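You operate a simulated robot arm through the tools that you are given. There is no shell and no other tool. Be economical: measure what you need, move in short steps, check, and stop when the job is done.

The job below is to be done with a simulated robot arm. You get a single attempt, and the scene is never put back.

Task
Fetch the violet block and set it on top of the green can on the top of the orange bench. Then take the green cap from the top of the orange bench and put it on top of the green roll there. Then pull the desk drawer open. Keep to this order.

Only the result counts: the job must be done as asked and must still hold three seconds after the hand-in. Knocking over, shifting, dropping, spilling or breaking anything else fails it. A push-on lid holds only when it is set on centred and level and pressed home; a screw cap is set on level and turned clockwise until tight.

Robot
A 7-joint arm with a vacuum gripper on a trunk, on a base that drives. Base frame: it is fixed to the floor where the robot stands at the start and does not move with it; the origin is under the middle of the robot, x ahead of it, y to its left, z up; the surface under the hand at the start is at about z = 0.8. Units: m, degrees, N and s.
With the tool pointing down near the work surface it reaches from about 0.16 to 0.84 m from the robot's upright axis, wherever it stands. Its first joint turns from -166.0 to 166.0 degrees. Places, roughly: desk drawer [-0.6, -5.9, 0.7]. Payload 1.88 kg.
Tool frame: the origin (TCP) lies in the middle of the cups' lips, and z points out of the cups. The gripper has 1 cup of 0.032 m across, covering 0.032 by 0.032 m (tool x, y); the bellows give 0.014 m. With the vacuum on, a cup seals on a smooth face that it is pressed against (1 to 4 N); it does not hold porous or soft things. The pull reaches 41 N.
Orientation is told as [roll, pitch, yaw] about the base's x, y, z axes, in that order, counted from this pose: with the cups facing straight down, the tool's x points along the base's -x, its y along +y and its z along -z.

Tools
- The arm moves only by the tool move_arm. Its argument "rows" is a list of rows, each an object (a shift or turn left out is 0, a gripper value left out holds the last) with "dp": the shift along the tool's x, y, z in units of 250 mm (1.0 is 250 mm), a list of three; "dr": the turn, a rotation vector about the tool's x, y, z in units of 45 degrees (1.0 is 45 degrees), a list of three; "valve": the vacuum: 1 switches it on, 0 off. In form: [{"dp": [dx, dy, dz], "dr": [rx, ry, rz], "valve": valve}, ...]. A call has 1 to 8 rows; each row is the pose to reach, as a shift and turn from the pose commanded when the call began, along the tool's axes at that moment. A call with a number of a shift or a turn outside -1 to 1 is refused whole. Rows are played at 5 a second. More than 0.05 m and 8.6 degrees between two rows, or a gripper value outside its range, and nothing of the call is played. Where a pose cannot be reached the arm comes as near as it can. A force on the tool above 40 N (or 10 N above the force at the start of the call, whichever is more), or a blocked arm, ends the call early, and 0.2 s more pass. The pull builds up within a second once a cup has sealed. Time passes only in rows, and 0.2 s behind the last, so rows that repeat a pose give it time. The reply holds the time, the measured pose of the TCP, the force on the tool along the base axes and the pull of the vacuum, in the units named above and with some noise, with the torque about the TCP (base axes, N m) and any sound that the robot's microphone picked up, and new pictures: "views" is both (left out), scene, wrist or none.
- Cameras (640 x 400 px; columns grow to the right, rows downward): "scene" is now at [0.0197, 0.1655, 1.5625]; the picture's right is [0.01, -1.00, 0.00], its down [-0.75, -0.01, -0.66] and it looks along [0.66, 0.01, -0.75] (base axes); focal length 285 px, centre (320, 200). "wrist" rides on the gripper at [0.082, 0.014, -0.216] in the tool frame; the picture's right is [-0.17, 0.99, 0.00], its down [-0.91, -0.15, -0.37] and it looks along [-0.37, -0.06, 0.93] (tool axes); focal length 243 px, centre (320, 200). There is no depth. A picture from a camera that has moved, and an enlarged one, comes with that camera's place and axes in the base frame and with its lens.
- slide_trunk(by): slides the trunk up (or, below 0, down) by that many m; the arm and the scene camera ride with it, the base frame stays. It gives what a move gives, with no picture.
- drive_base(legs): drives the robot by 1 to 6 legs, each [ahead, left, turn to the left] in m, m and degrees, along the robot's own axes; the way and the turn of a leg run together, so that a leg with both is an arc; at most 1.5 m and 180 degrees a leg. The arm and the cameras ride along, it lands a little off, and it stops where it bumps. It gives what a move gives, and a new picture of the scene camera.
- pan_tilt(pan, tilt): turns the head with the scene camera to pan (to the left, within 155 degrees either way) and tilt (down, from -29 to 69), counted from straight ahead of the robot. It gives what a move gives, and a new picture of the scene camera.
- enlarge(camera, box): a new picture of the part [left, top, right, bottom] of that camera's present view, enlarged. No time passes.
- hand_in(): hands the job in; it is judged then, once.

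Work in short steps. Places have to be worked out from the pictures, the camera data and where the tool is seen: move nearer, look again, correct. Check each grasp and each placing, and mend what went wrong. You have 165 turns and 260 pictures in all, those below and enlarged ones among them. Switch the vacuum off and draw the arm clear of the work before you hand the job in, unless the task says otherwise; then end with one line.

The tools are called after "Call:" as name(argument=value, ...) on one line, values as JSON. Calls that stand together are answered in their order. move_arm: Moves the arm, as the interface text tells. Its arguments: {"type":"object","properties":{"rows":{"type":"array"},"views":{"type":"string","enum":["both","scene","wrist","none"]}},"required":["rows"]} The other tools are called the same way: slide_trunk (by) slides the trunk up or down; drive_base (legs) drives the base; pan_tilt (pan, tilt) turns the head that bears the scene camera; enlarge (camera, box) takes an enlarged picture of a part of a camera's view; hand_in () hands the job in.

At the start:

```text
t: 0.0
tool_pos: [0.4694, 0.0866, 1.1206]
orientation: [0.0, 0.0, 0.1]
contact_force: [-0.2, -0.6, 1.2]
wrist_torque: [0.03, 0.02, 0.01]
pull: 0.1
trunk travel left (down, up): [-0.525, 0.065]
robot x, y, heading: [-0.0021, 0.0014, -0.2]
head pan, tilt: [0.5, 48.5]
```

scene: 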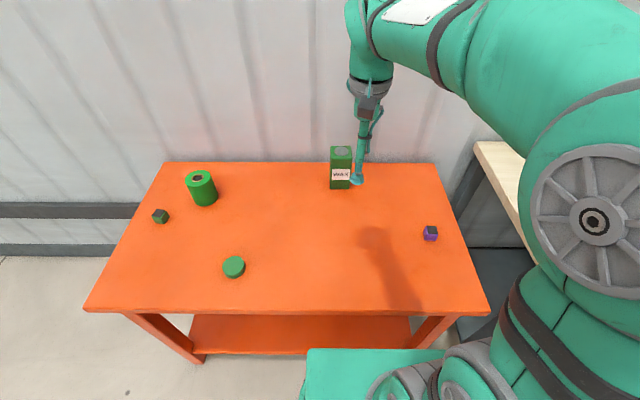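
wrist: 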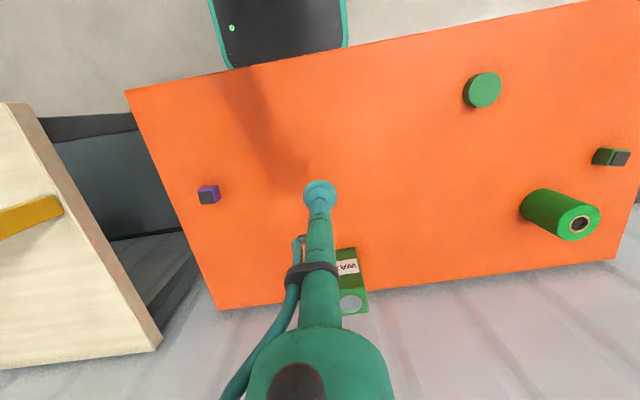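

I start by enlarging the objects on the bench to identify them.

Call:
enlarge(camera="scene", box=[300, 130, 460, 250])

Call:
enlarge(camera="scene", box=[130, 160, 290, 290])

```text
3.33 times, centred on (380, 190) of scene
camera zoom: at [0.0197, 0.1655, 1.5625], right [0.01, -1.0, 0.0], down [-0.75, -0.01, -0.66], along [0.66, 0.01, -0.75], focal length 949 px, centre (120, 233)
```

zoom: 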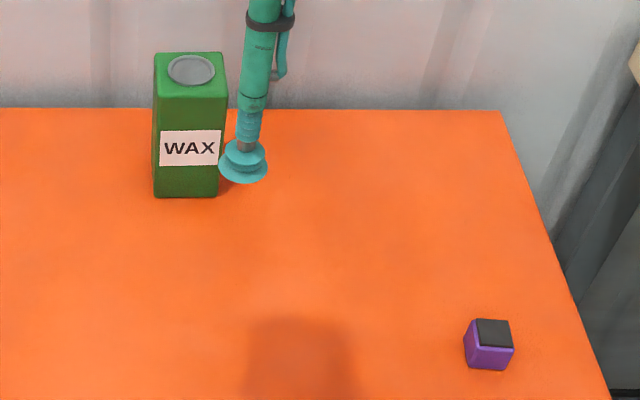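

```text
3.08 times, centred on (210, 225) of scene
camera zoom: at [0.0197, 0.1655, 1.5625], right [0.01, -1.0, 0.0], down [-0.75, -0.01, -0.66], along [0.66, 0.01, -0.75], focal length 876 px, centre (658, 123)
```

zoom: 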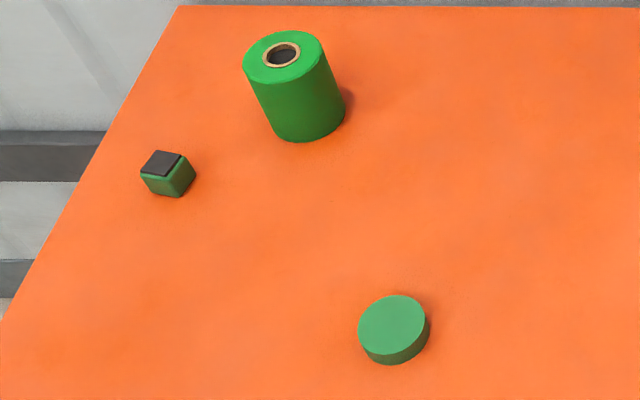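

The violet block has a dark, possibly soft top. I judge it at about (0.54, -0.18), and move above it for a closer look.

Call:
move_arm(rows=[{"dp": [-0.04, -0.143, 0.057]}, {"dp": [-0.08, -0.286, 0.114]}, {"dp": [-0.12, -0.429, 0.171]}, {"dp": [-0.16, -0.572, 0.228]}, {"dp": [-0.2, -0.715, 0.285]}, {"dp": [-0.24, -0.858, 0.342]}, {"dp": [-0.28, -1.0, 0.4]}])

```text
t: 1.6
tool_pos: [0.5391, -0.1639, 1.0205]
orientation: [-0.1, 0.0, 0.0]
contact_force: [-0.1, 0.1, -0.1]
wrist_torque: [-0.02, -0.06, -0.01]
pull: 0.0
trunk travel left (down, up): [-0.525, 0.065]
robot x, y, heading: [0.0015, -0.0056, 0.0]
head pan, tilt: [0.5, 48.5]
camera scene: at [0.0197, 0.1655, 1.5625], right [0.01, -1.0, 0.0], down [-0.75, -0.01, -0.66], along [0.66, 0.01, -0.75], focal length 285 px, centre (320, 200)
camera wrist: at [0.4576, -0.1484, 1.2357], right [0.17, 0.99, 0.0], down [0.91, -0.15, 0.37], along [0.37, -0.06, -0.93], focal length 243 px, centre (320, 200)
```

scene: 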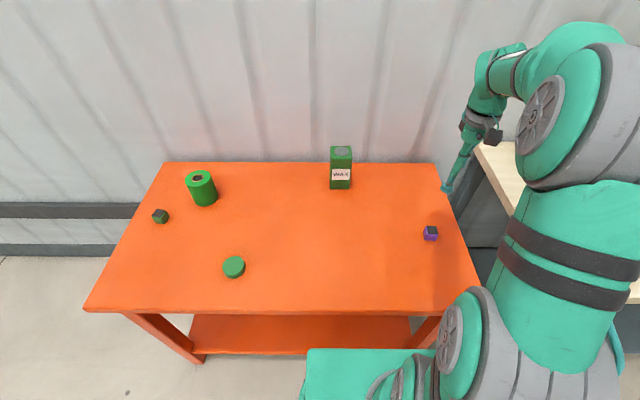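
wrist: 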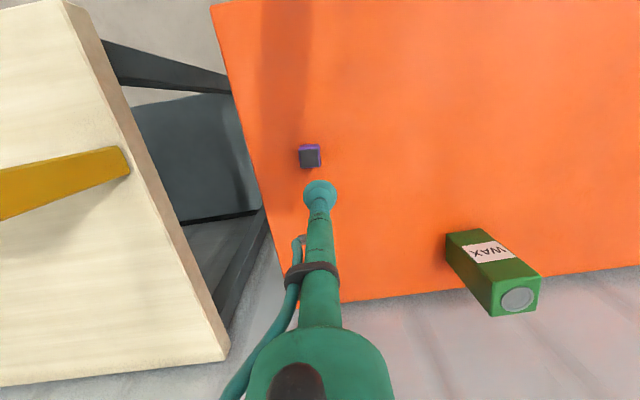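

Call:
enlarge(camera="wrist", box=[270, 130, 350, 190])

```text
6.67 times, centred on (310, 160) of wrist
camera zoom: at [0.4576, -0.1484, 1.2357], right [0.17, 0.99, 0.0], down [0.91, -0.15, 0.37], along [0.37, -0.06, -0.93], focal length 1618 px, centre (387, 467)
```

zoom: 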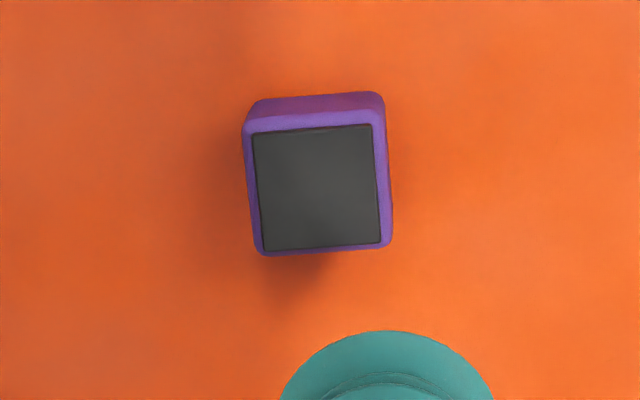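

The dark plate looks like a smooth panel about as wide as the cup, centred near (0.540, -0.179). I descend to 6 cm above it and look again.

Call:
move_arm(rows=[{"dp": [-0.004, -0.03, 0.16]}, {"dp": [-0.004, -0.06, 0.32]}, {"dp": [-0.004, -0.06, 0.48]}], views="wrist")

Call:
enlarge(camera="wrist", box=[260, 130, 380, 220])

```text
t: 2.4
tool_pos: [0.5401, -0.18, 0.8987]
orientation: [0.0, 0.0, 0.1]
contact_force: [-0.5, 0.6, 0.5]
wrist_torque: [0.03, 0.01, 0.02]
pull: 0.0
trunk travel left (down, up): [-0.525, 0.065]
robot x, y, heading: [0.0027, -0.0059, -0.0]
head pan, tilt: [0.5, 48.5]
camera wrist: at [0.4582, -0.1638, 1.115], right [0.17, 0.99, 0.0], down [0.91, -0.15, 0.37], along [0.37, -0.06, -0.93], focal length 243 px, centre (320, 200)
```

wrist: 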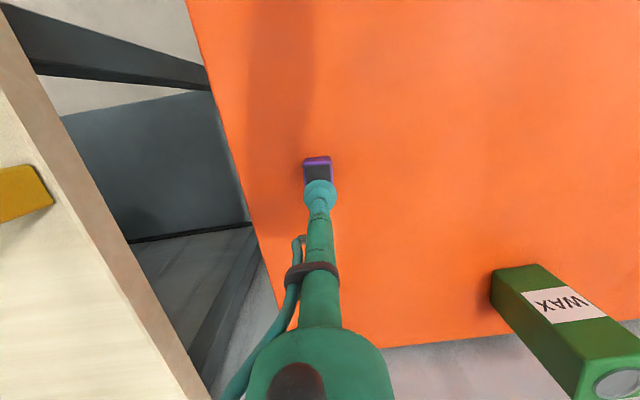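

```text
4.44 times, centred on (320, 175) of wrist
camera zoom: at [0.4582, -0.1638, 1.115], right [0.17, 0.99, 0.0], down [0.91, -0.15, 0.37], along [0.37, -0.06, -0.93], focal length 1078 px, centre (320, 311)
```

zoom: 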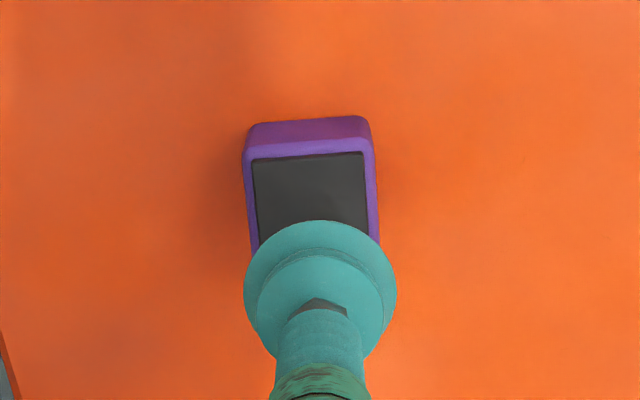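

The cup is nearly over the plate (shift about -1 mm x, -2 mm y). I lower to just above it with the vacuum on.

Call:
move_arm(rows=[{"dp": [0.005, -0.008, 0.1], "valve": 0}, {"dp": [0.005, -0.008, 0.2], "valve": 1}, {"dp": [0.005, -0.008, 0.22], "valve": 1}, {"dp": [0.005, -0.008, 0.235], "valve": 1}], views="wrist")

Call:
enlarge(camera="wrist", box=[260, 130, 380, 220])

```text
t: 3.4
tool_pos: [0.5396, -0.1807, 0.8403]
orientation: [0.0, 0.0, 0.0]
contact_force: [-0.2, -0.6, -0.2]
wrist_torque: [0.03, 0.01, 0.03]
pull: 0.1
trunk travel left (down, up): [-0.525, 0.065]
robot x, y, heading: [-0.0003, -0.0032, -0.2]
head pan, tilt: [0.5, 48.5]
camera wrist: at [0.4577, -0.1654, 1.057], right [0.17, 0.99, 0.0], down [0.91, -0.15, 0.37], along [0.37, -0.06, -0.93], focal length 243 px, centre (320, 200)
```

wrist: 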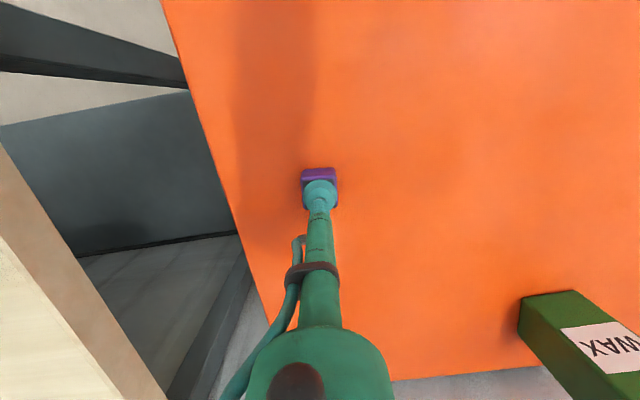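

```text
4.44 times, centred on (320, 175) of wrist
camera zoom: at [0.4577, -0.1654, 1.057], right [0.17, 0.99, 0.0], down [0.91, -0.15, 0.37], along [0.37, -0.06, -0.93], focal length 1078 px, centre (320, 311)
```

zoom: 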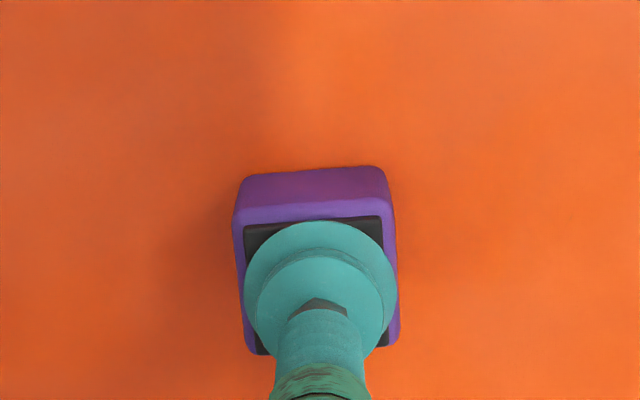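

The cup is about 1 mm off the plate's middle; I correct that and creep down with the vacuum on.

Call:
move_arm(rows=[{"dp": [0.005, -0.003, 0.008], "valve": 1}, {"dp": [0.005, -0.003, 0.016], "valve": 1}, {"dp": [0.005, -0.003, 0.024], "valve": 1}, {"dp": [0.005, -0.003, 0.024], "valve": 1}], views="none")

```text
t: 4.4
tool_pos: [0.5386, -0.1829, 0.836]
orientation: [0.1, 0.0, 0.0]
contact_force: [-0.5, 0.2, 0.6]
wrist_torque: [0.02, -0.03, -0.01]
pull: 40.5
trunk travel left (down, up): [-0.525, 0.065]
robot x, y, heading: [0.0008, 0.0026, 0.1]
head pan, tilt: [0.5, 48.5]
```

The block is sealed (40 N). I lift it straight up by 20 cm and check.

Call:
move_arm(rows=[{"dp": [0, 0, -0.04]}, {"dp": [0, 0, -0.16]}, {"dp": [0, 0, -0.32]}, {"dp": [0, 0, -0.48]}, {"dp": [0, 0, -0.64]}, {"dp": [0, 0, -0.8]}, {"dp": [0, 0, -0.92]}], views="both")

```text
t: 6.0
tool_pos: [0.5388, -0.1805, 1.0658]
orientation: [0.0, 0.0, 0.0]
contact_force: [0.1, 0.5, -0.7]
wrist_torque: [-0.02, -0.02, -0.02]
pull: 40.6
trunk travel left (down, up): [-0.525, 0.065]
robot x, y, heading: [0.0007, -0.0024, 0.0]
head pan, tilt: [0.5, 48.5]
camera scene: at [0.0195, 0.1655, 1.5625], right [0.01, -1.0, 0.0], down [-0.75, -0.01, -0.66], along [0.66, 0.01, -0.75], focal length 285 px, centre (320, 200)
camera wrist: at [0.4564, -0.1655, 1.2816], right [0.17, 0.99, 0.0], down [0.91, -0.15, 0.37], along [0.37, -0.06, -0.93], focal length 243 px, centre (320, 200)
```

scene: 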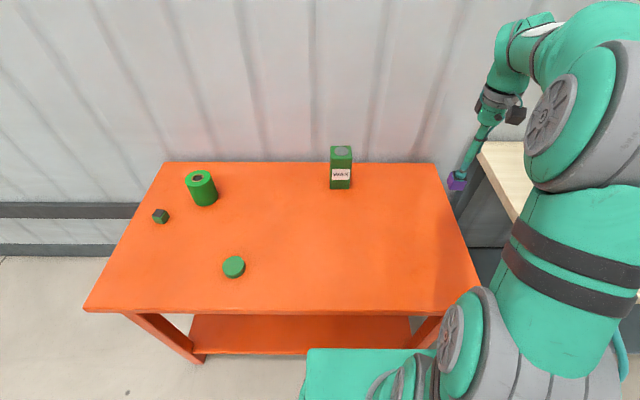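
wrist: 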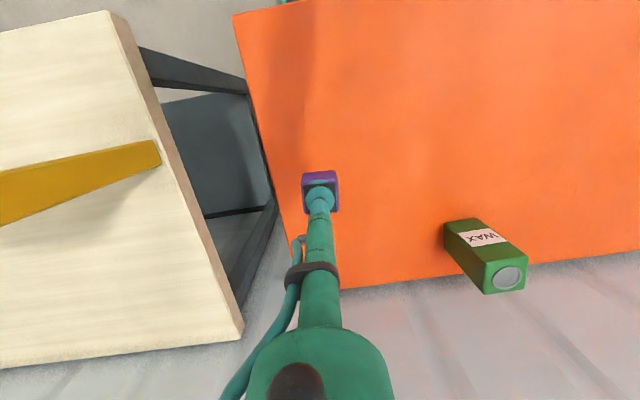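

The block is held level. The can's top centre works out at about (0.784, 0.103, 0.944); I approach to a point short of it and look.

Call:
move_arm(rows=[{"dp": [-0.092, 0.137, 0]}, {"dp": [-0.184, 0.274, 0]}, {"dp": [-0.276, 0.411, 0]}, {"dp": [-0.368, 0.548, 0]}, {"dp": [-0.46, 0.685, 0]}, {"dp": [-0.552, 0.822, 0]}, {"dp": [-0.645, 0.96, 0]}], views="both")

```text
t: 7.6
tool_pos: [0.7011, 0.0593, 1.0662]
orientation: [0.0, 0.1, 0.0]
contact_force: [-0.6, -0.6, -0.8]
wrist_torque: [0.01, 0.02, -0.01]
pull: 40.5
trunk travel left (down, up): [-0.525, 0.065]
robot x, y, heading: [0.002, 0.0002, 0.0]
head pan, tilt: [0.5, 48.5]
camera scene: at [0.0199, 0.1655, 1.5625], right [0.01, -1.0, 0.0], down [-0.75, -0.01, -0.66], along [0.66, 0.01, -0.75], focal length 285 px, centre (320, 200)
camera wrist: at [0.6195, 0.0751, 1.2813], right [0.17, 0.99, 0.0], down [0.91, -0.15, 0.37], along [0.37, -0.06, -0.93], focal length 243 px, centre (320, 200)
```

scene: 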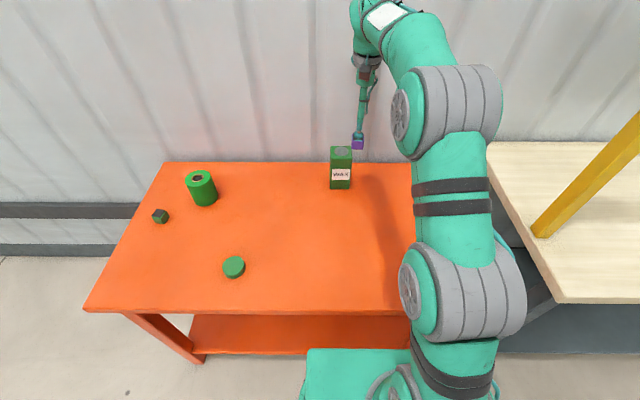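
wrist: 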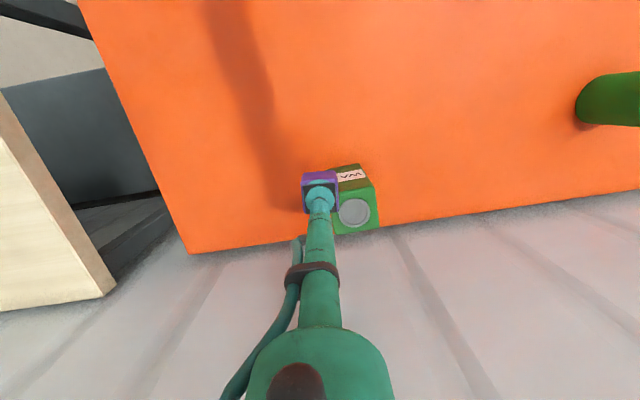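

Call:
enlarge(camera="wrist", box=[290, 150, 410, 240])

```text
4.44 times, centred on (350, 195) of wrist
camera zoom: at [0.6195, 0.0751, 1.2813], right [0.17, 0.99, 0.0], down [0.91, -0.15, 0.37], along [0.37, -0.06, -0.93], focal length 1078 px, centre (187, 222)
```

zoom: 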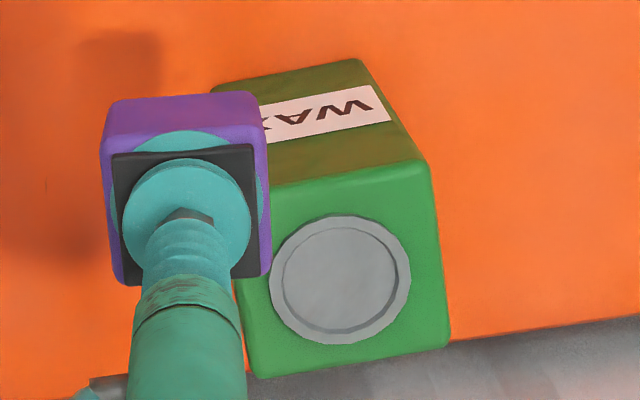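

The can's cap centre is about (+0.080, +0.040) from the tool. I move over it and lower to about 1 cm above.

Call:
move_arm(rows=[{"dp": [-0.16, 0.08, 0]}, {"dp": [-0.321, 0.158, 0]}, {"dp": [-0.321, 0.158, 0.12]}, {"dp": [-0.321, 0.158, 0.24]}, {"dp": [-0.321, 0.158, 0.24]}], views="both")

Call:
enlarge(camera="wrist", box=[260, 150, 380, 240])

Call:
enlarge(camera="scene", box=[300, 110, 380, 200])

```text
t: 8.8
tool_pos: [0.7796, 0.1006, 1.0071]
orientation: [0.0, -0.1, -0.1]
contact_force: [-0.2, -0.7, -0.9]
wrist_torque: [0.02, 0.03, 0.0]
pull: 40.3
trunk travel left (down, up): [-0.525, 0.065]
robot x, y, heading: [-0.0017, 0.0015, 0.1]
head pan, tilt: [0.5, 48.5]
camera scene: at [0.0191, 0.1655, 1.5626], right [0.01, -1.0, 0.0], down [-0.75, -0.01, -0.66], along [0.66, 0.01, -0.75], focal length 285 px, centre (320, 200)
camera wrist: at [0.6974, 0.1142, 1.2226], right [0.17, 0.99, 0.0], down [0.91, -0.15, 0.38], along [0.37, -0.06, -0.93], focal length 243 px, centre (320, 200)
```

scene: 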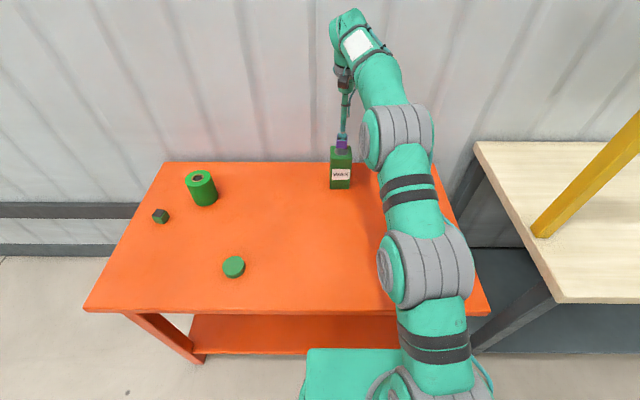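
wrist: 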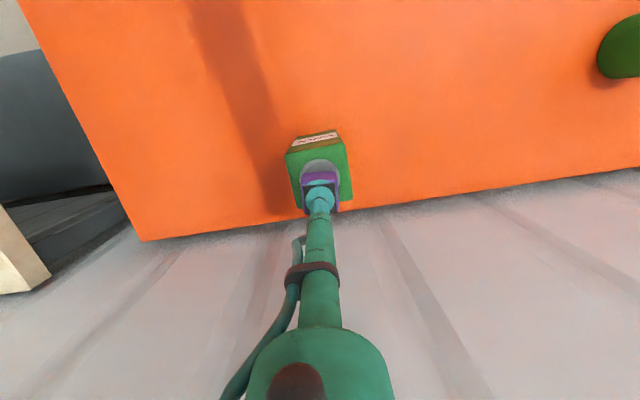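

```text
4.44 times, centred on (320, 195) of wrist
camera zoom: at [0.6974, 0.1142, 1.2226], right [0.17, 0.99, 0.0], down [0.91, -0.15, 0.38], along [0.37, -0.06, -0.93], focal length 1078 px, centre (320, 222)
```

zoom: 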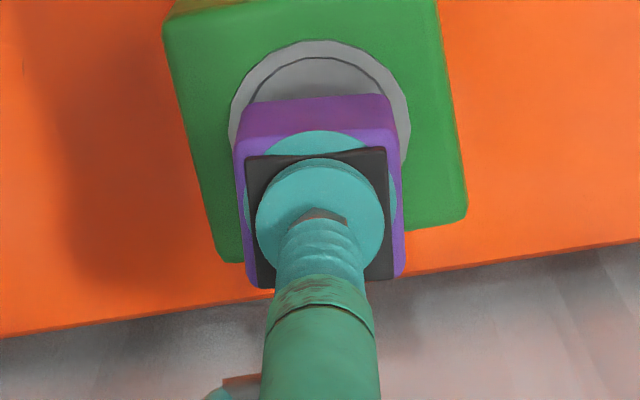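

```text
4.44 times, centred on (340, 155) of scene
camera zoom: at [0.0191, 0.1655, 1.5626], right [0.01, -1.0, 0.0], down [-0.75, -0.01, -0.66], along [0.66, 0.01, -0.75], focal length 1266 px, centre (231, 400)
```

zoom: 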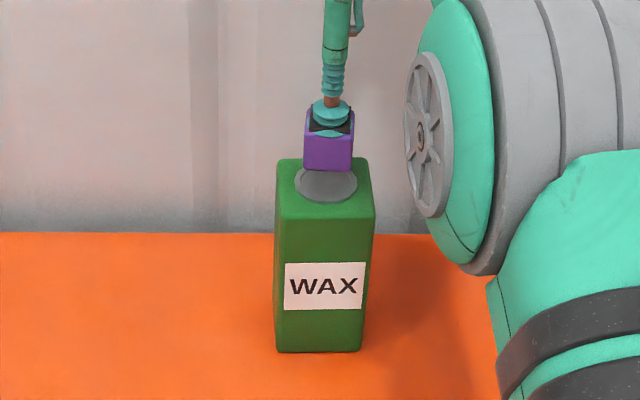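

The block is centred over the can's cap with about 2 cm to go. I lower gently.

Call:
move_arm(rows=[{"dp": [0, 0, 0.04]}, {"dp": [0, 0, 0.06]}, {"dp": [0, 0, 0.07]}, {"dp": [0, 0, 0.078]}, {"dp": [0, 0, 0.078]}], views="none")

Call:
enlarge(camera="scene", box=[300, 110, 380, 200])

```text
t: 10.0
tool_pos: [0.779, 0.0984, 0.9859]
orientation: [0.0, 0.0, 0.0]
contact_force: [0.4, -0.5, -1.0]
wrist_torque: [0.0, -0.01, -0.03]
pull: 40.7
trunk travel left (down, up): [-0.525, 0.065]
robot x, y, heading: [0.0015, -0.0009, -0.1]
head pan, tilt: [0.5, 48.5]
```

```text
4.44 times, centred on (340, 155) of scene
camera zoom: at [0.0197, 0.1655, 1.5625], right [0.01, -1.0, 0.0], down [-0.75, -0.01, -0.66], along [0.66, 0.01, -0.75], focal length 1266 px, centre (231, 400)
```

zoom: 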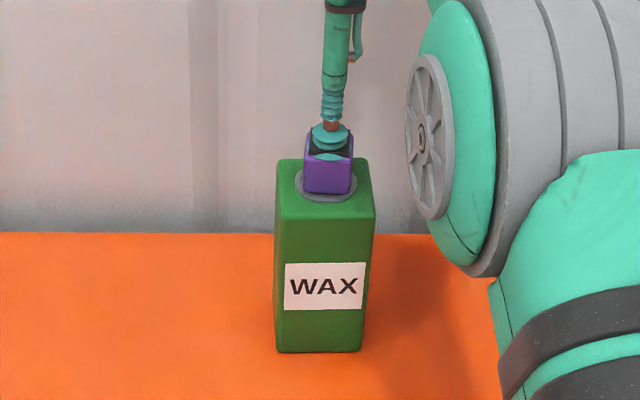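

Very close now; I creep in small steps until contact shows.

Call:
move_arm(rows=[{"dp": [0, 0, 0.006]}, {"dp": [0, 0, 0.006]}], views="none")

Call:
move_arm(rows=[{"dp": [0, 0, 0.006]}, {"dp": [0, 0, 0.006]}], views="none")

```text
t: 10.6
tool_pos: [0.7801, 0.0993, 0.9841]
orientation: [-0.1, 0.0, 0.0]
contact_force: [-0.9, 0.1, -0.6]
wrist_torque: [0.02, 0.0, 0.02]
pull: 40.4
trunk travel left (down, up): [-0.525, 0.065]
robot x, y, heading: [0.0013, -0.0014, -0.1]
head pan, tilt: [0.5, 48.5]
```

```text
t: 11.2
tool_pos: [0.7795, 0.0987, 0.9837]
orientation: [0.0, 0.0, 0.0]
contact_force: [1.4, 0.7, 3.6]
wrist_torque: [-0.01, 0.02, -0.02]
pull: 40.9
trunk travel left (down, up): [-0.525, 0.065]
robot x, y, heading: [-0.0018, 0.0036, -0.1]
head pan, tilt: [0.5, 48.5]
```

Contact (about 3.6 N). I release the vacuum, wait, then draw up gently.

Call:
move_arm(rows=[{"dp": [0, 0, -0.002], "valve": 0}, {"dp": [0, 0, -0.002], "valve": 0}, {"dp": [0, 0, -0.002], "valve": 0}, {"dp": [0, 0, -0.002], "valve": 0}, {"dp": [0, 0, -0.002], "valve": 0}], views="none")

Call:
move_arm(rows=[{"dp": [0, 0, -0.02]}, {"dp": [0, 0, -0.06]}, {"dp": [0, 0, -0.18]}, {"dp": [0, 0, -0.34]}, {"dp": [0, 0, -0.5]}], views="both")

Call:
enlarge(camera="wrist", box=[260, 110, 380, 200])

Call:
enlarge(camera="scene", box=[300, 110, 380, 200])

```text
t: 12.4
tool_pos: [0.7811, 0.0986, 0.9833]
orientation: [0.0, 0.0, 0.0]
contact_force: [0.4, -0.1, 0.2]
wrist_torque: [-0.01, 0.02, 0.01]
pull: 0.1
trunk travel left (down, up): [-0.525, 0.065]
robot x, y, heading: [0.002, -0.0015, -0.0]
head pan, tilt: [0.5, 48.5]
```

```text
t: 13.6
tool_pos: [0.7661, 0.0969, 1.1037]
orientation: [0.0, -0.2, 0.1]
contact_force: [0.0, 0.7, 0.7]
wrist_torque: [0.05, -0.12, 0.03]
pull: 0.1
out of reach, approached as far as the arm can: row 5
trunk travel left (down, up): [-0.525, 0.065]
robot x, y, heading: [0.0003, 0.0043, -0.4]
head pan, tilt: [0.5, 48.5]
camera scene: at [0.0173, 0.1644, 1.5627], right [0.01, -1.0, 0.0], down [-0.75, -0.01, -0.66], along [0.66, 0.01, -0.75], focal length 285 px, centre (320, 200)
camera wrist: at [0.6832, 0.112, 1.3193], right [0.17, 0.99, 0.0], down [0.91, -0.15, 0.38], along [0.37, -0.06, -0.93], focal length 243 px, centre (320, 200)
```

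scene: 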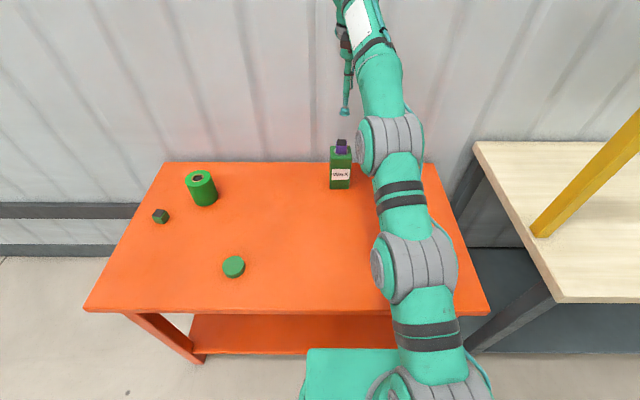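
wrist: 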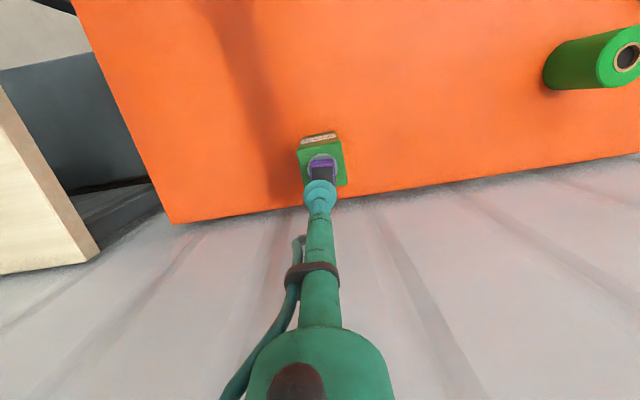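

```text
4.44 times, centred on (320, 155) of wrist
camera zoom: at [0.6832, 0.112, 1.3193], right [0.17, 0.99, 0.0], down [0.91, -0.15, 0.38], along [0.37, -0.06, -0.93], focal length 1078 px, centre (320, 400)
```

zoom: 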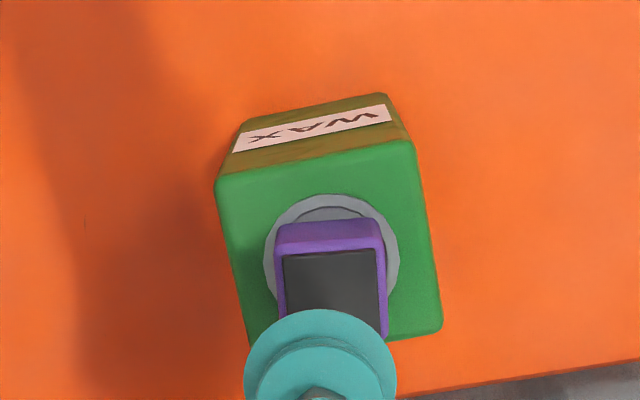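

```text
4.44 times, centred on (340, 155) of scene
camera zoom: at [0.0173, 0.1644, 1.5627], right [0.01, -1.0, 0.0], down [-0.75, -0.01, -0.66], along [0.66, 0.01, -0.75], focal length 1266 px, centre (231, 400)
```

zoom: 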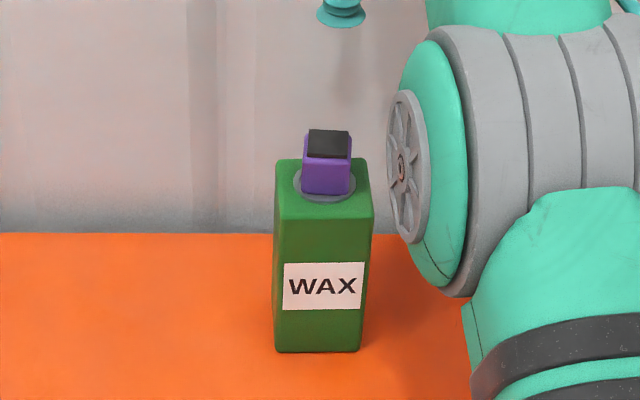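

The block sits squarely on the can. Next I retract the arm; the roll at about (0.69, 0.58) is out of reach from here, so I'll drive left 0.3 m.

Call:
move_arm(rows=[{"dp": [0.17, 0, 0]}, {"dp": [0.34, 0, 0]}, {"dp": [0.51, 0, 0]}, {"dp": [0.68, 0, 0]}, {"dp": [0.85, 0, 0]}, {"dp": [1.0, 0, 0]}], views="none")

Call:
drive_base(legs=[[0, 0.32, 0]])

```text
t: 15.0
tool_pos: [0.516, 0.0984, 1.1035]
orientation: [0.0, 0.1, -0.1]
contact_force: [0.6, -0.7, 0.3]
wrist_torque: [0.02, -0.01, -0.01]
pull: 0.0
trunk travel left (down, up): [-0.525, 0.065]
robot x, y, heading: [-0.0004, -0.0004, -0.1]
head pan, tilt: [0.5, 48.5]
```

```text
t: 17.1
tool_pos: [0.5175, 0.4199, 1.1025]
orientation: [0.0, 0.0, -0.1]
contact_force: [-0.4, 0.7, -0.6]
wrist_torque: [-0.04, 0.01, -0.02]
pull: 0.1
trunk travel left (down, up): [-0.525, 0.065]
robot x, y, heading: [0.0007, 0.3177, 0.0]
head pan, tilt: [0.5, 48.5]
camera scene: at [0.0196, 0.486, 1.5625], right [0.01, -1.0, 0.0], down [-0.75, -0.01, -0.66], along [0.66, 0.01, -0.75], focal length 285 px, centre (320, 200)
```

scene: 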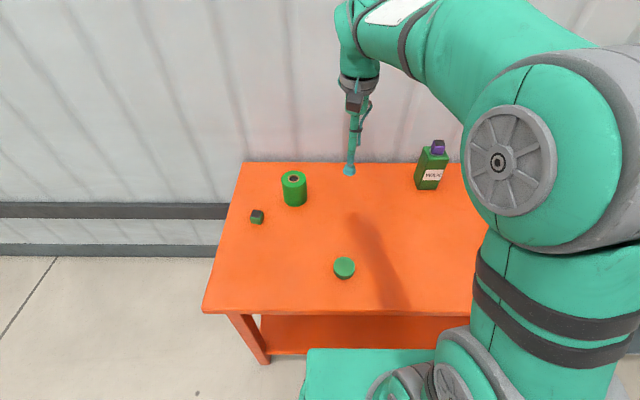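

Now I bring the tool above the cap near (0.42, 0.42).

Call:
move_arm(rows=[{"dp": [0.1, 0, 0.15]}, {"dp": [0.2, 0, 0.3]}, {"dp": [0.3, 0, 0.45]}, {"dp": [0.39, 0, 0.6]}], views="wrist")

Call:
enlarge(camera="wrist", box=[260, 120, 380, 210])

```text
t: 18.1
tool_pos: [0.4204, 0.4196, 0.9511]
orientation: [0.0, -0.2, 0.0]
contact_force: [-0.1, 0.1, 0.1]
wrist_torque: [-0.02, -0.03, 0.03]
pull: 0.1
trunk travel left (down, up): [-0.525, 0.065]
robot x, y, heading: [-0.0034, 0.3234, -0.2]
head pan, tilt: [0.5, 48.5]
camera wrist: at [0.3379, 0.4344, 1.1673], right [0.17, 0.99, 0.0], down [0.91, -0.15, 0.38], along [0.37, -0.06, -0.93], focal length 243 px, centre (320, 200)
```

wrist: 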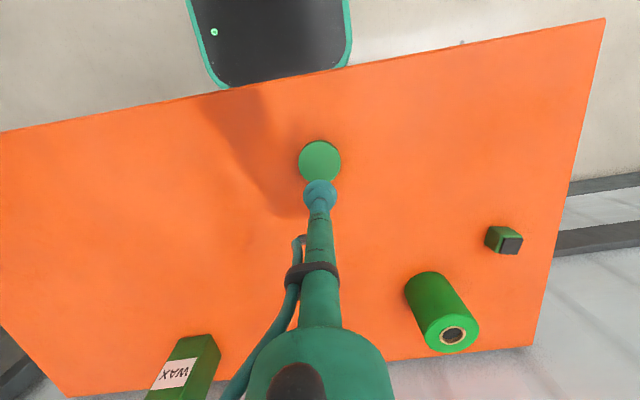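

```text
4.44 times, centred on (320, 165) of wrist
camera zoom: at [0.3379, 0.4344, 1.1673], right [0.17, 0.99, 0.0], down [0.91, -0.15, 0.38], along [0.37, -0.06, -0.93], focal length 1078 px, centre (320, 356)
```

zoom: 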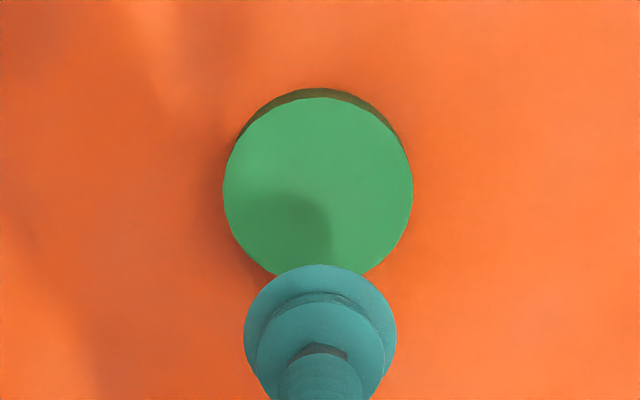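

Cap centre is about (0.416, 0.420). I lower toward it and then creep with the vacuum on.

Call:
move_arm(rows=[{"dp": [0.016, 0, 0.15]}, {"dp": [0.016, 0, 0.3]}, {"dp": [0.016, 0, 0.42]}, {"dp": [0.016, 0, 0.46]}], views="wrist")

Call:
enlarge(camera="wrist", box=[260, 120, 380, 210])

```text
t: 19.1
tool_pos: [0.4173, 0.4188, 0.8349]
orientation: [0.0, 0.0, 0.0]
contact_force: [0.6, -0.9, 0.7]
wrist_torque: [0.04, 0.01, 0.02]
pull: 0.1
trunk travel left (down, up): [-0.525, 0.065]
robot x, y, heading: [0.0011, 0.3173, -0.2]
head pan, tilt: [0.5, 48.5]
camera wrist: at [0.3348, 0.4341, 1.0515], right [0.17, 0.99, 0.0], down [0.91, -0.15, 0.37], along [0.37, -0.06, -0.93], focal length 243 px, centre (320, 200)
```

wrist: 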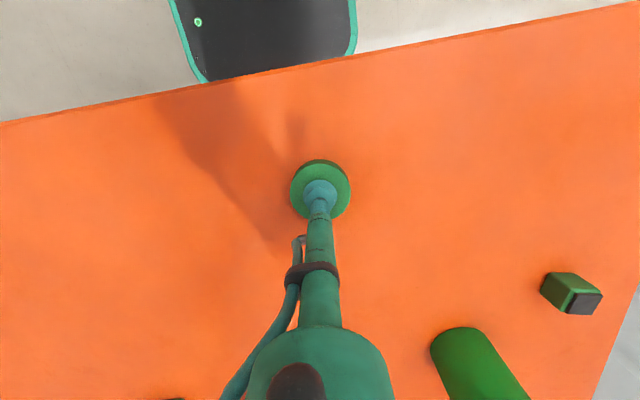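

```text
4.44 times, centred on (320, 165) of wrist
camera zoom: at [0.3348, 0.4341, 1.0515], right [0.17, 0.99, 0.0], down [0.91, -0.15, 0.37], along [0.37, -0.06, -0.93], focal length 1078 px, centre (320, 356)
```

zoom: 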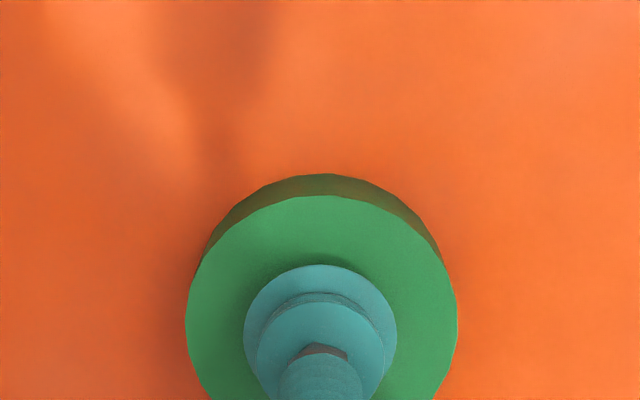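

Centred. I creep down with vacuum on.

Call:
move_arm(rows=[{"dp": [0, 0.002, 0.016], "valve": 1}, {"dp": [0, 0.002, 0.032]}, {"dp": [0, 0.002, 0.044]}, {"dp": [0, 0.002, 0.052]}, {"dp": [0, 0.002, 0.052]}], views="none")

```text
t: 20.3
tool_pos: [0.4166, 0.42, 0.8242]
orientation: [0.0, 0.1, 0.0]
contact_force: [0.9, 0.5, 0.5]
wrist_torque: [0.01, -0.03, -0.03]
pull: 40.6
trunk travel left (down, up): [-0.525, 0.065]
robot x, y, heading: [-0.0007, 0.3178, -0.1]
head pan, tilt: [0.5, 48.5]
```

Sealed at 40 N. Lift the cap straight up to about z = 1.0 and check.

Call:
move_arm(rows=[{"dp": [0, 0, -0.04]}, {"dp": [0, 0, -0.16]}, {"dp": [0, 0, -0.32]}, {"dp": [0, 0, -0.48]}, {"dp": [0, 0, -0.64]}, {"dp": [0, 0, -0.72]}], views="both")

```text
t: 21.7
tool_pos: [0.4156, 0.4208, 1.0051]
orientation: [0.0, 0.1, 0.0]
contact_force: [0.3, 0.6, 0.3]
wrist_torque: [-0.02, 0.02, 0.02]
pull: 39.9
trunk travel left (down, up): [-0.525, 0.065]
robot x, y, heading: [-0.0019, 0.3194, -0.1]
head pan, tilt: [0.5, 48.5]
camera scene: at [0.0193, 0.4859, 1.5625], right [0.01, -1.0, 0.0], down [-0.75, -0.01, -0.66], along [0.66, 0.01, -0.75], focal length 285 px, centre (320, 200)
camera wrist: at [0.3347, 0.4353, 1.2196], right [0.16, 0.99, 0.0], down [0.91, -0.15, 0.38], along [0.37, -0.06, -0.93], focal length 243 px, centre (320, 200)
```

scene: 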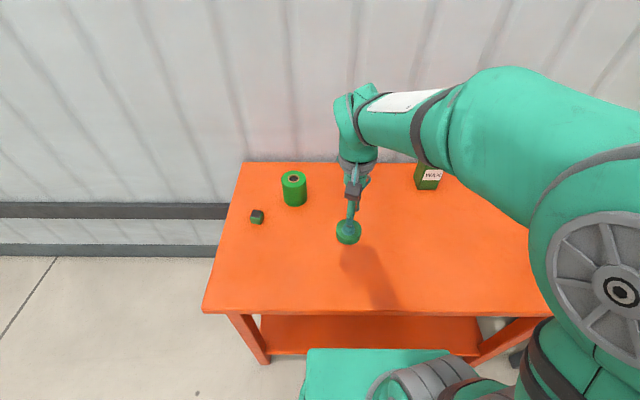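
wrist: 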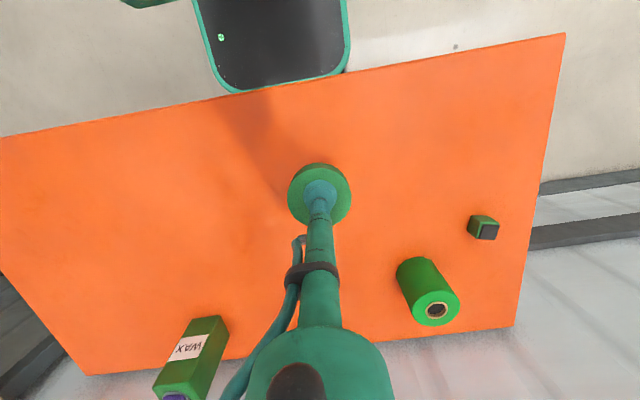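

Cap held. I carry it toward the roll at about (0.694, 0.579), stopping short to re-measure.

Call:
move_arm(rows=[{"dp": [-0.18, 0.084, 0]}, {"dp": [-0.36, 0.168, 0]}, {"dp": [-0.54, 0.252, 0]}, {"dp": [-0.72, 0.336, 0]}, {"dp": [-0.88, 0.42, 0]}], views="wrist")

Call:
enlarge(camera="wrist", box=[270, 150, 430, 270])

```text
t: 22.9
tool_pos: [0.6377, 0.5242, 1.0036]
orientation: [0.0, 0.0, 0.0]
contact_force: [0.6, 0.6, -0.4]
wrist_torque: [0.04, 0.01, -0.03]
pull: 41.1
trunk travel left (down, up): [-0.525, 0.065]
robot x, y, heading: [0.0006, 0.3242, -0.2]
head pan, tilt: [0.5, 48.5]
camera wrist: at [0.5559, 0.5404, 1.2192], right [0.17, 0.99, 0.0], down [0.91, -0.15, 0.37], along [0.37, -0.06, -0.93], focal length 243 px, centre (320, 200)
```

wrist: 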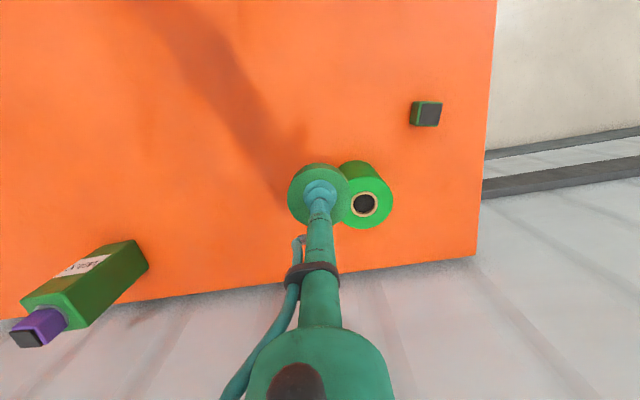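

```text
3.33 times, centred on (350, 210) of wrist
camera zoom: at [0.5559, 0.5404, 1.2192], right [0.17, 0.99, 0.0], down [0.91, -0.15, 0.37], along [0.37, -0.06, -0.93], focal length 809 px, centre (220, 167)
```

zoom: 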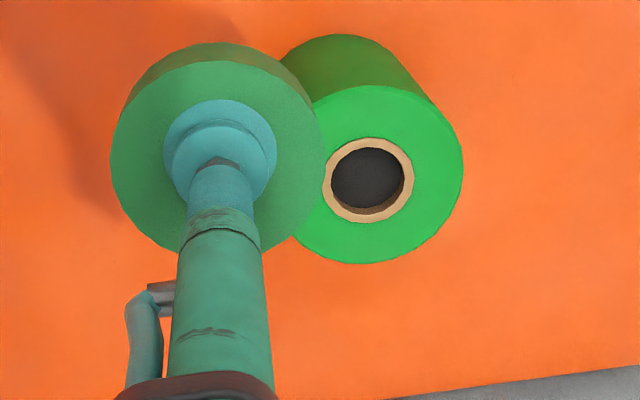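

The roll's core centre is (+0.059, +0.054) from the tool. I move over it and come down partway.

Call:
move_arm(rows=[{"dp": [-0.118, 0.107, 0]}, {"dp": [-0.236, 0.214, 0]}, {"dp": [-0.236, 0.214, 0.1]}, {"dp": [-0.236, 0.214, 0.19]}], views="both")

Call:
enlarge(camera="wrist", box=[260, 130, 380, 220])

Call:
enlarge(camera="scene", box=[250, 130, 330, 220])

```text
t: 23.9
tool_pos: [0.6958, 0.579, 0.957]
orientation: [0.0, -0.1, 0.0]
contact_force: [0.0, 0.8, -0.7]
wrist_torque: [-0.03, 0.01, 0.05]
pull: 40.8
trunk travel left (down, up): [-0.525, 0.065]
robot x, y, heading: [0.0017, 0.3163, -0.2]
head pan, tilt: [0.5, 48.5]
camera scene: at [0.0193, 0.4858, 1.5625], right [0.01, -1.0, 0.0], down [-0.75, -0.01, -0.66], along [0.66, 0.01, -0.75], focal length 285 px, centre (320, 200)
camera wrist: at [0.6134, 0.594, 1.1721], right [0.17, 0.99, 0.0], down [0.91, -0.15, 0.37], along [0.37, -0.06, -0.93], focal length 243 px, centre (320, 200)
```

scene: 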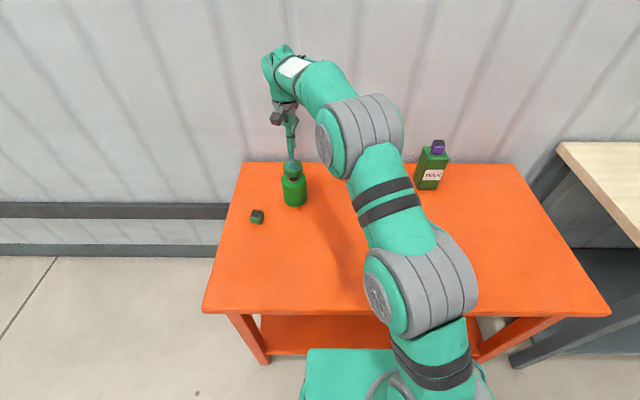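
wrist: 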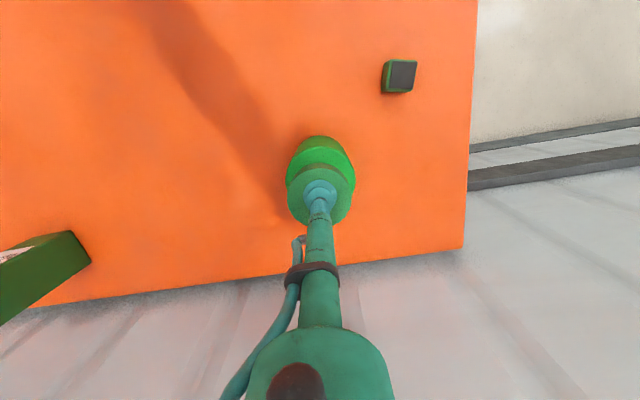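

```text
4.44 times, centred on (320, 175) of wrist
camera zoom: at [0.6134, 0.594, 1.1721], right [0.17, 0.99, 0.0], down [0.91, -0.15, 0.37], along [0.37, -0.06, -0.93], focal length 1078 px, centre (320, 311)
```

zoom: 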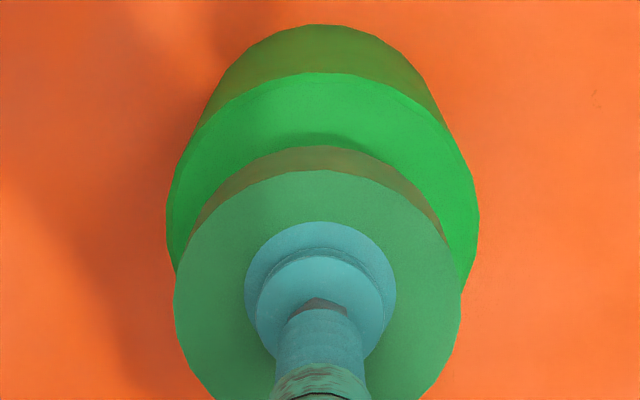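

```text
4.44 times, centred on (290, 175) of scene
camera zoom: at [0.0193, 0.4858, 1.5625], right [0.01, -1.0, 0.0], down [-0.75, -0.01, -0.66], along [0.66, 0.01, -0.75], focal length 1266 px, centre (453, 311)
```

zoom: 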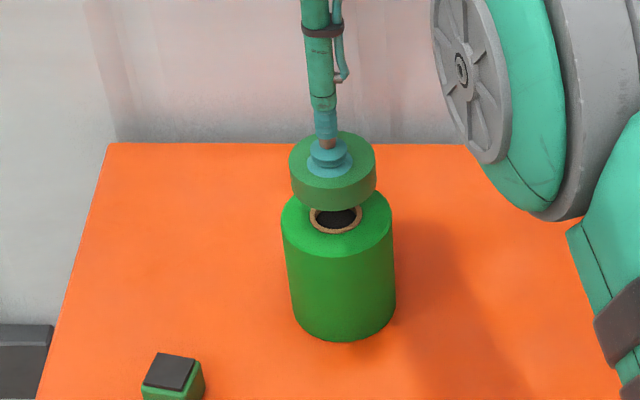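

Alignment is within about 1 mm. I lower toward contact.

Call:
move_arm(rows=[{"dp": [0.003, 0.003, 0.06]}, {"dp": [0.003, 0.003, 0.09]}, {"dp": [0.003, 0.003, 0.1]}, {"dp": [0.003, 0.003, 0.1]}], views="none")

Call:
enlarge(camera="scene", box=[250, 130, 330, 220])

```text
t: 24.9
tool_pos: [0.6949, 0.5803, 0.9307]
orientation: [0.1, 0.1, 0.0]
contact_force: [0.5, 1.2, -0.4]
wrist_torque: [0.0, 0.01, 0.02]
pull: 40.7
trunk travel left (down, up): [-0.525, 0.065]
robot x, y, heading: [-0.0057, 0.321, -0.1]
head pan, tilt: [0.5, 48.5]
```

```text
4.44 times, centred on (290, 175) of scene
camera zoom: at [0.0195, 0.4859, 1.5625], right [0.01, -1.0, 0.0], down [-0.75, -0.01, -0.66], along [0.66, 0.01, -0.75], focal length 1266 px, centre (453, 311)
```

zoom: 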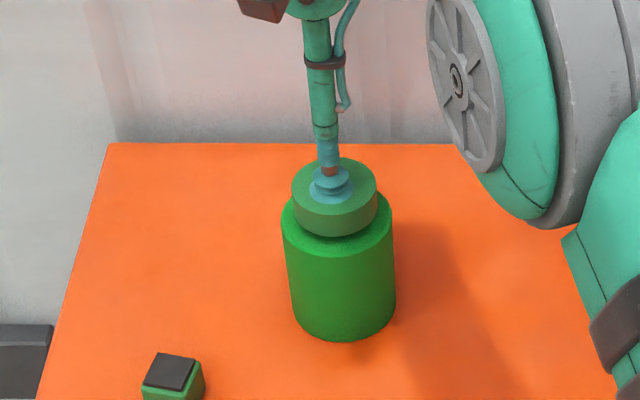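

About 1 cm to go; I continue down in smaller steps.

Call:
move_arm(rows=[{"dp": [0, 0, 0.016]}, {"dp": [0, 0, 0.028]}, {"dp": [0, 0, 0.028]}], views="none")

Call:
move_arm(rows=[{"dp": [0, 0, 0.006]}, {"dp": [0, 0, 0.006]}], views="none")

Call:
enlarge(camera="scene", box=[250, 130, 330, 220])

```text
t: 25.7
tool_pos: [0.6947, 0.5793, 0.924]
orientation: [0.1, 0.0, 0.0]
contact_force: [0.6, 0.1, 0.0]
wrist_torque: [0.01, -0.01, -0.04]
pull: 40.3
trunk travel left (down, up): [-0.525, 0.065]
robot x, y, heading: [0.0, 0.3213, -0.0]
head pan, tilt: [0.5, 48.5]
```

```text
t: 26.3
tool_pos: [0.6956, 0.5789, 0.9224]
orientation: [0.1, 0.0, 0.0]
contact_force: [-0.2, -0.4, -0.3]
wrist_torque: [-0.03, 0.01, -0.01]
pull: 40.9
trunk travel left (down, up): [-0.525, 0.065]
robot x, y, heading: [0.0004, 0.3229, -0.0]
head pan, tilt: [0.5, 48.5]
```

```text
4.44 times, centred on (290, 175) of scene
camera zoom: at [0.0195, 0.4859, 1.5625], right [0.01, -1.0, 0.0], down [-0.75, -0.01, -0.66], along [0.66, 0.01, -0.75], focal length 1266 px, centre (453, 311)
```

zoom: 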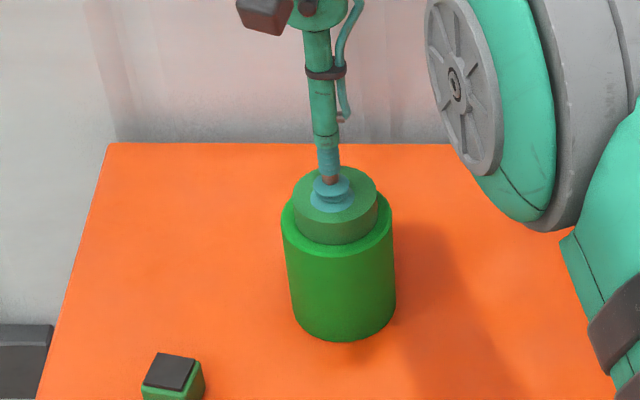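

Call:
move_arm(rows=[{"dp": [0, 0, 0.007]}, {"dp": [0, 0, 0.007]}], views="none")

Call:
move_arm(rows=[{"dp": [0, 0, 0.006]}, {"dp": [0, 0, 0.006]}], views="none")

```text
t: 26.9
tool_pos: [0.695, 0.5794, 0.9216]
orientation: [0.1, 0.0, 0.0]
contact_force: [0.1, 0.1, 1.6]
wrist_torque: [0.04, -0.01, 0.0]
pull: 41.1
trunk travel left (down, up): [-0.525, 0.065]
robot x, y, heading: [0.0007, 0.3219, 0.0]
head pan, tilt: [0.5, 48.5]
```

```text
t: 27.5
tool_pos: [0.6939, 0.5786, 0.9198]
orientation: [0.1, -0.1, -0.1]
contact_force: [-1.4, 1.2, 8.0]
wrist_torque: [-0.01, 0.07, 0.02]
pull: 40.5
trunk travel left (down, up): [-0.525, 0.065]
robot x, y, heading: [-0.0002, 0.3219, 0.2]
head pan, tilt: [0.5, 48.5]
```

In contact. I switch off the vacuum, wait, then rise gently and check.

Call:
move_arm(rows=[{"dp": [0, 0, -0.006], "valve": 0}, {"dp": [0, 0, -0.006]}, {"dp": [0, 0, -0.006]}, {"dp": [0, 0, -0.006]}, {"dp": [0, 0, -0.006]}], views="none")

Call:
move_arm(rows=[{"dp": [0, 0, -0.02]}, {"dp": [0, 0, -0.06]}, {"dp": [0, 0, -0.2]}, {"dp": [0, 0, -0.4]}, {"dp": [0, 0, -0.55]}], views="wrist")

Call:
enlarge(camera="scene", box=[250, 130, 330, 220])

Call:
enlarge(camera="scene", box=[390, 120, 490, 200])

```text
t: 28.7
tool_pos: [0.6943, 0.5786, 0.9199]
orientation: [0.1, 0.1, -0.1]
contact_force: [0.1, -0.2, 0.7]
wrist_torque: [0.01, -0.05, 0.0]
pull: 0.0
trunk travel left (down, up): [-0.525, 0.065]
robot x, y, heading: [0.0015, 0.32, 0.3]
head pan, tilt: [0.5, 48.5]
```

```text
t: 29.9
tool_pos: [0.6936, 0.5798, 1.0582]
orientation: [0.0, 0.0, 0.1]
contact_force: [0.3, 0.0, -0.1]
wrist_torque: [0.0, 0.0, -0.02]
pull: 0.1
trunk travel left (down, up): [-0.525, 0.065]
robot x, y, heading: [0.0025, 0.3186, -0.1]
head pan, tilt: [0.5, 48.5]
camera wrist: at [0.6125, 0.594, 1.2747], right [0.17, 0.99, 0.0], down [0.91, -0.15, 0.37], along [0.37, -0.06, -0.93], focal length 243 px, centre (320, 200)
```

wrist: 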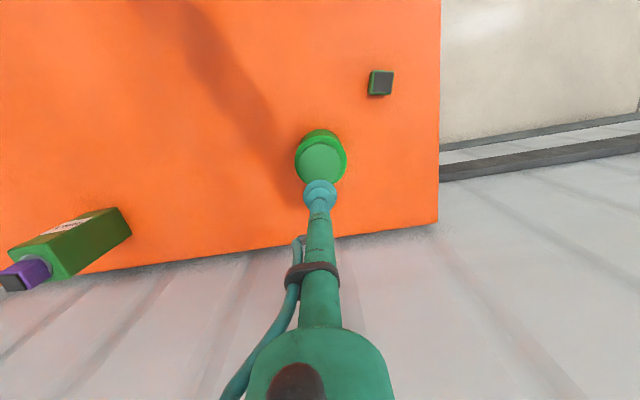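

```text
4.44 times, centred on (290, 175) of scene
camera zoom: at [0.0195, 0.4859, 1.5625], right [0.01, -1.0, 0.0], down [-0.75, -0.01, -0.66], along [0.66, 0.01, -0.75], focal length 1266 px, centre (453, 311)
```

zoom: 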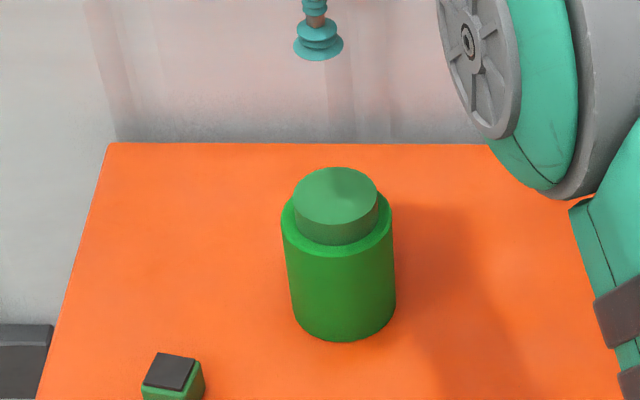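

```text
5.00 times, centred on (440, 160) of scene
camera zoom: at [0.0195, 0.4859, 1.5625], right [0.01, -1.0, 0.0], down [-0.75, -0.01, -0.66], along [0.66, 0.01, -0.75], focal length 1424 px, centre (-280, 400)
```

zoom: 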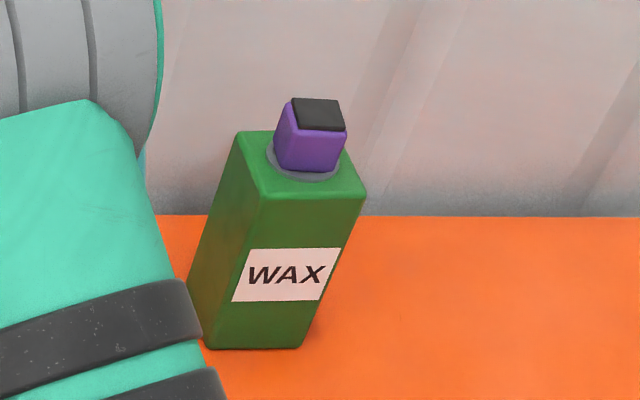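

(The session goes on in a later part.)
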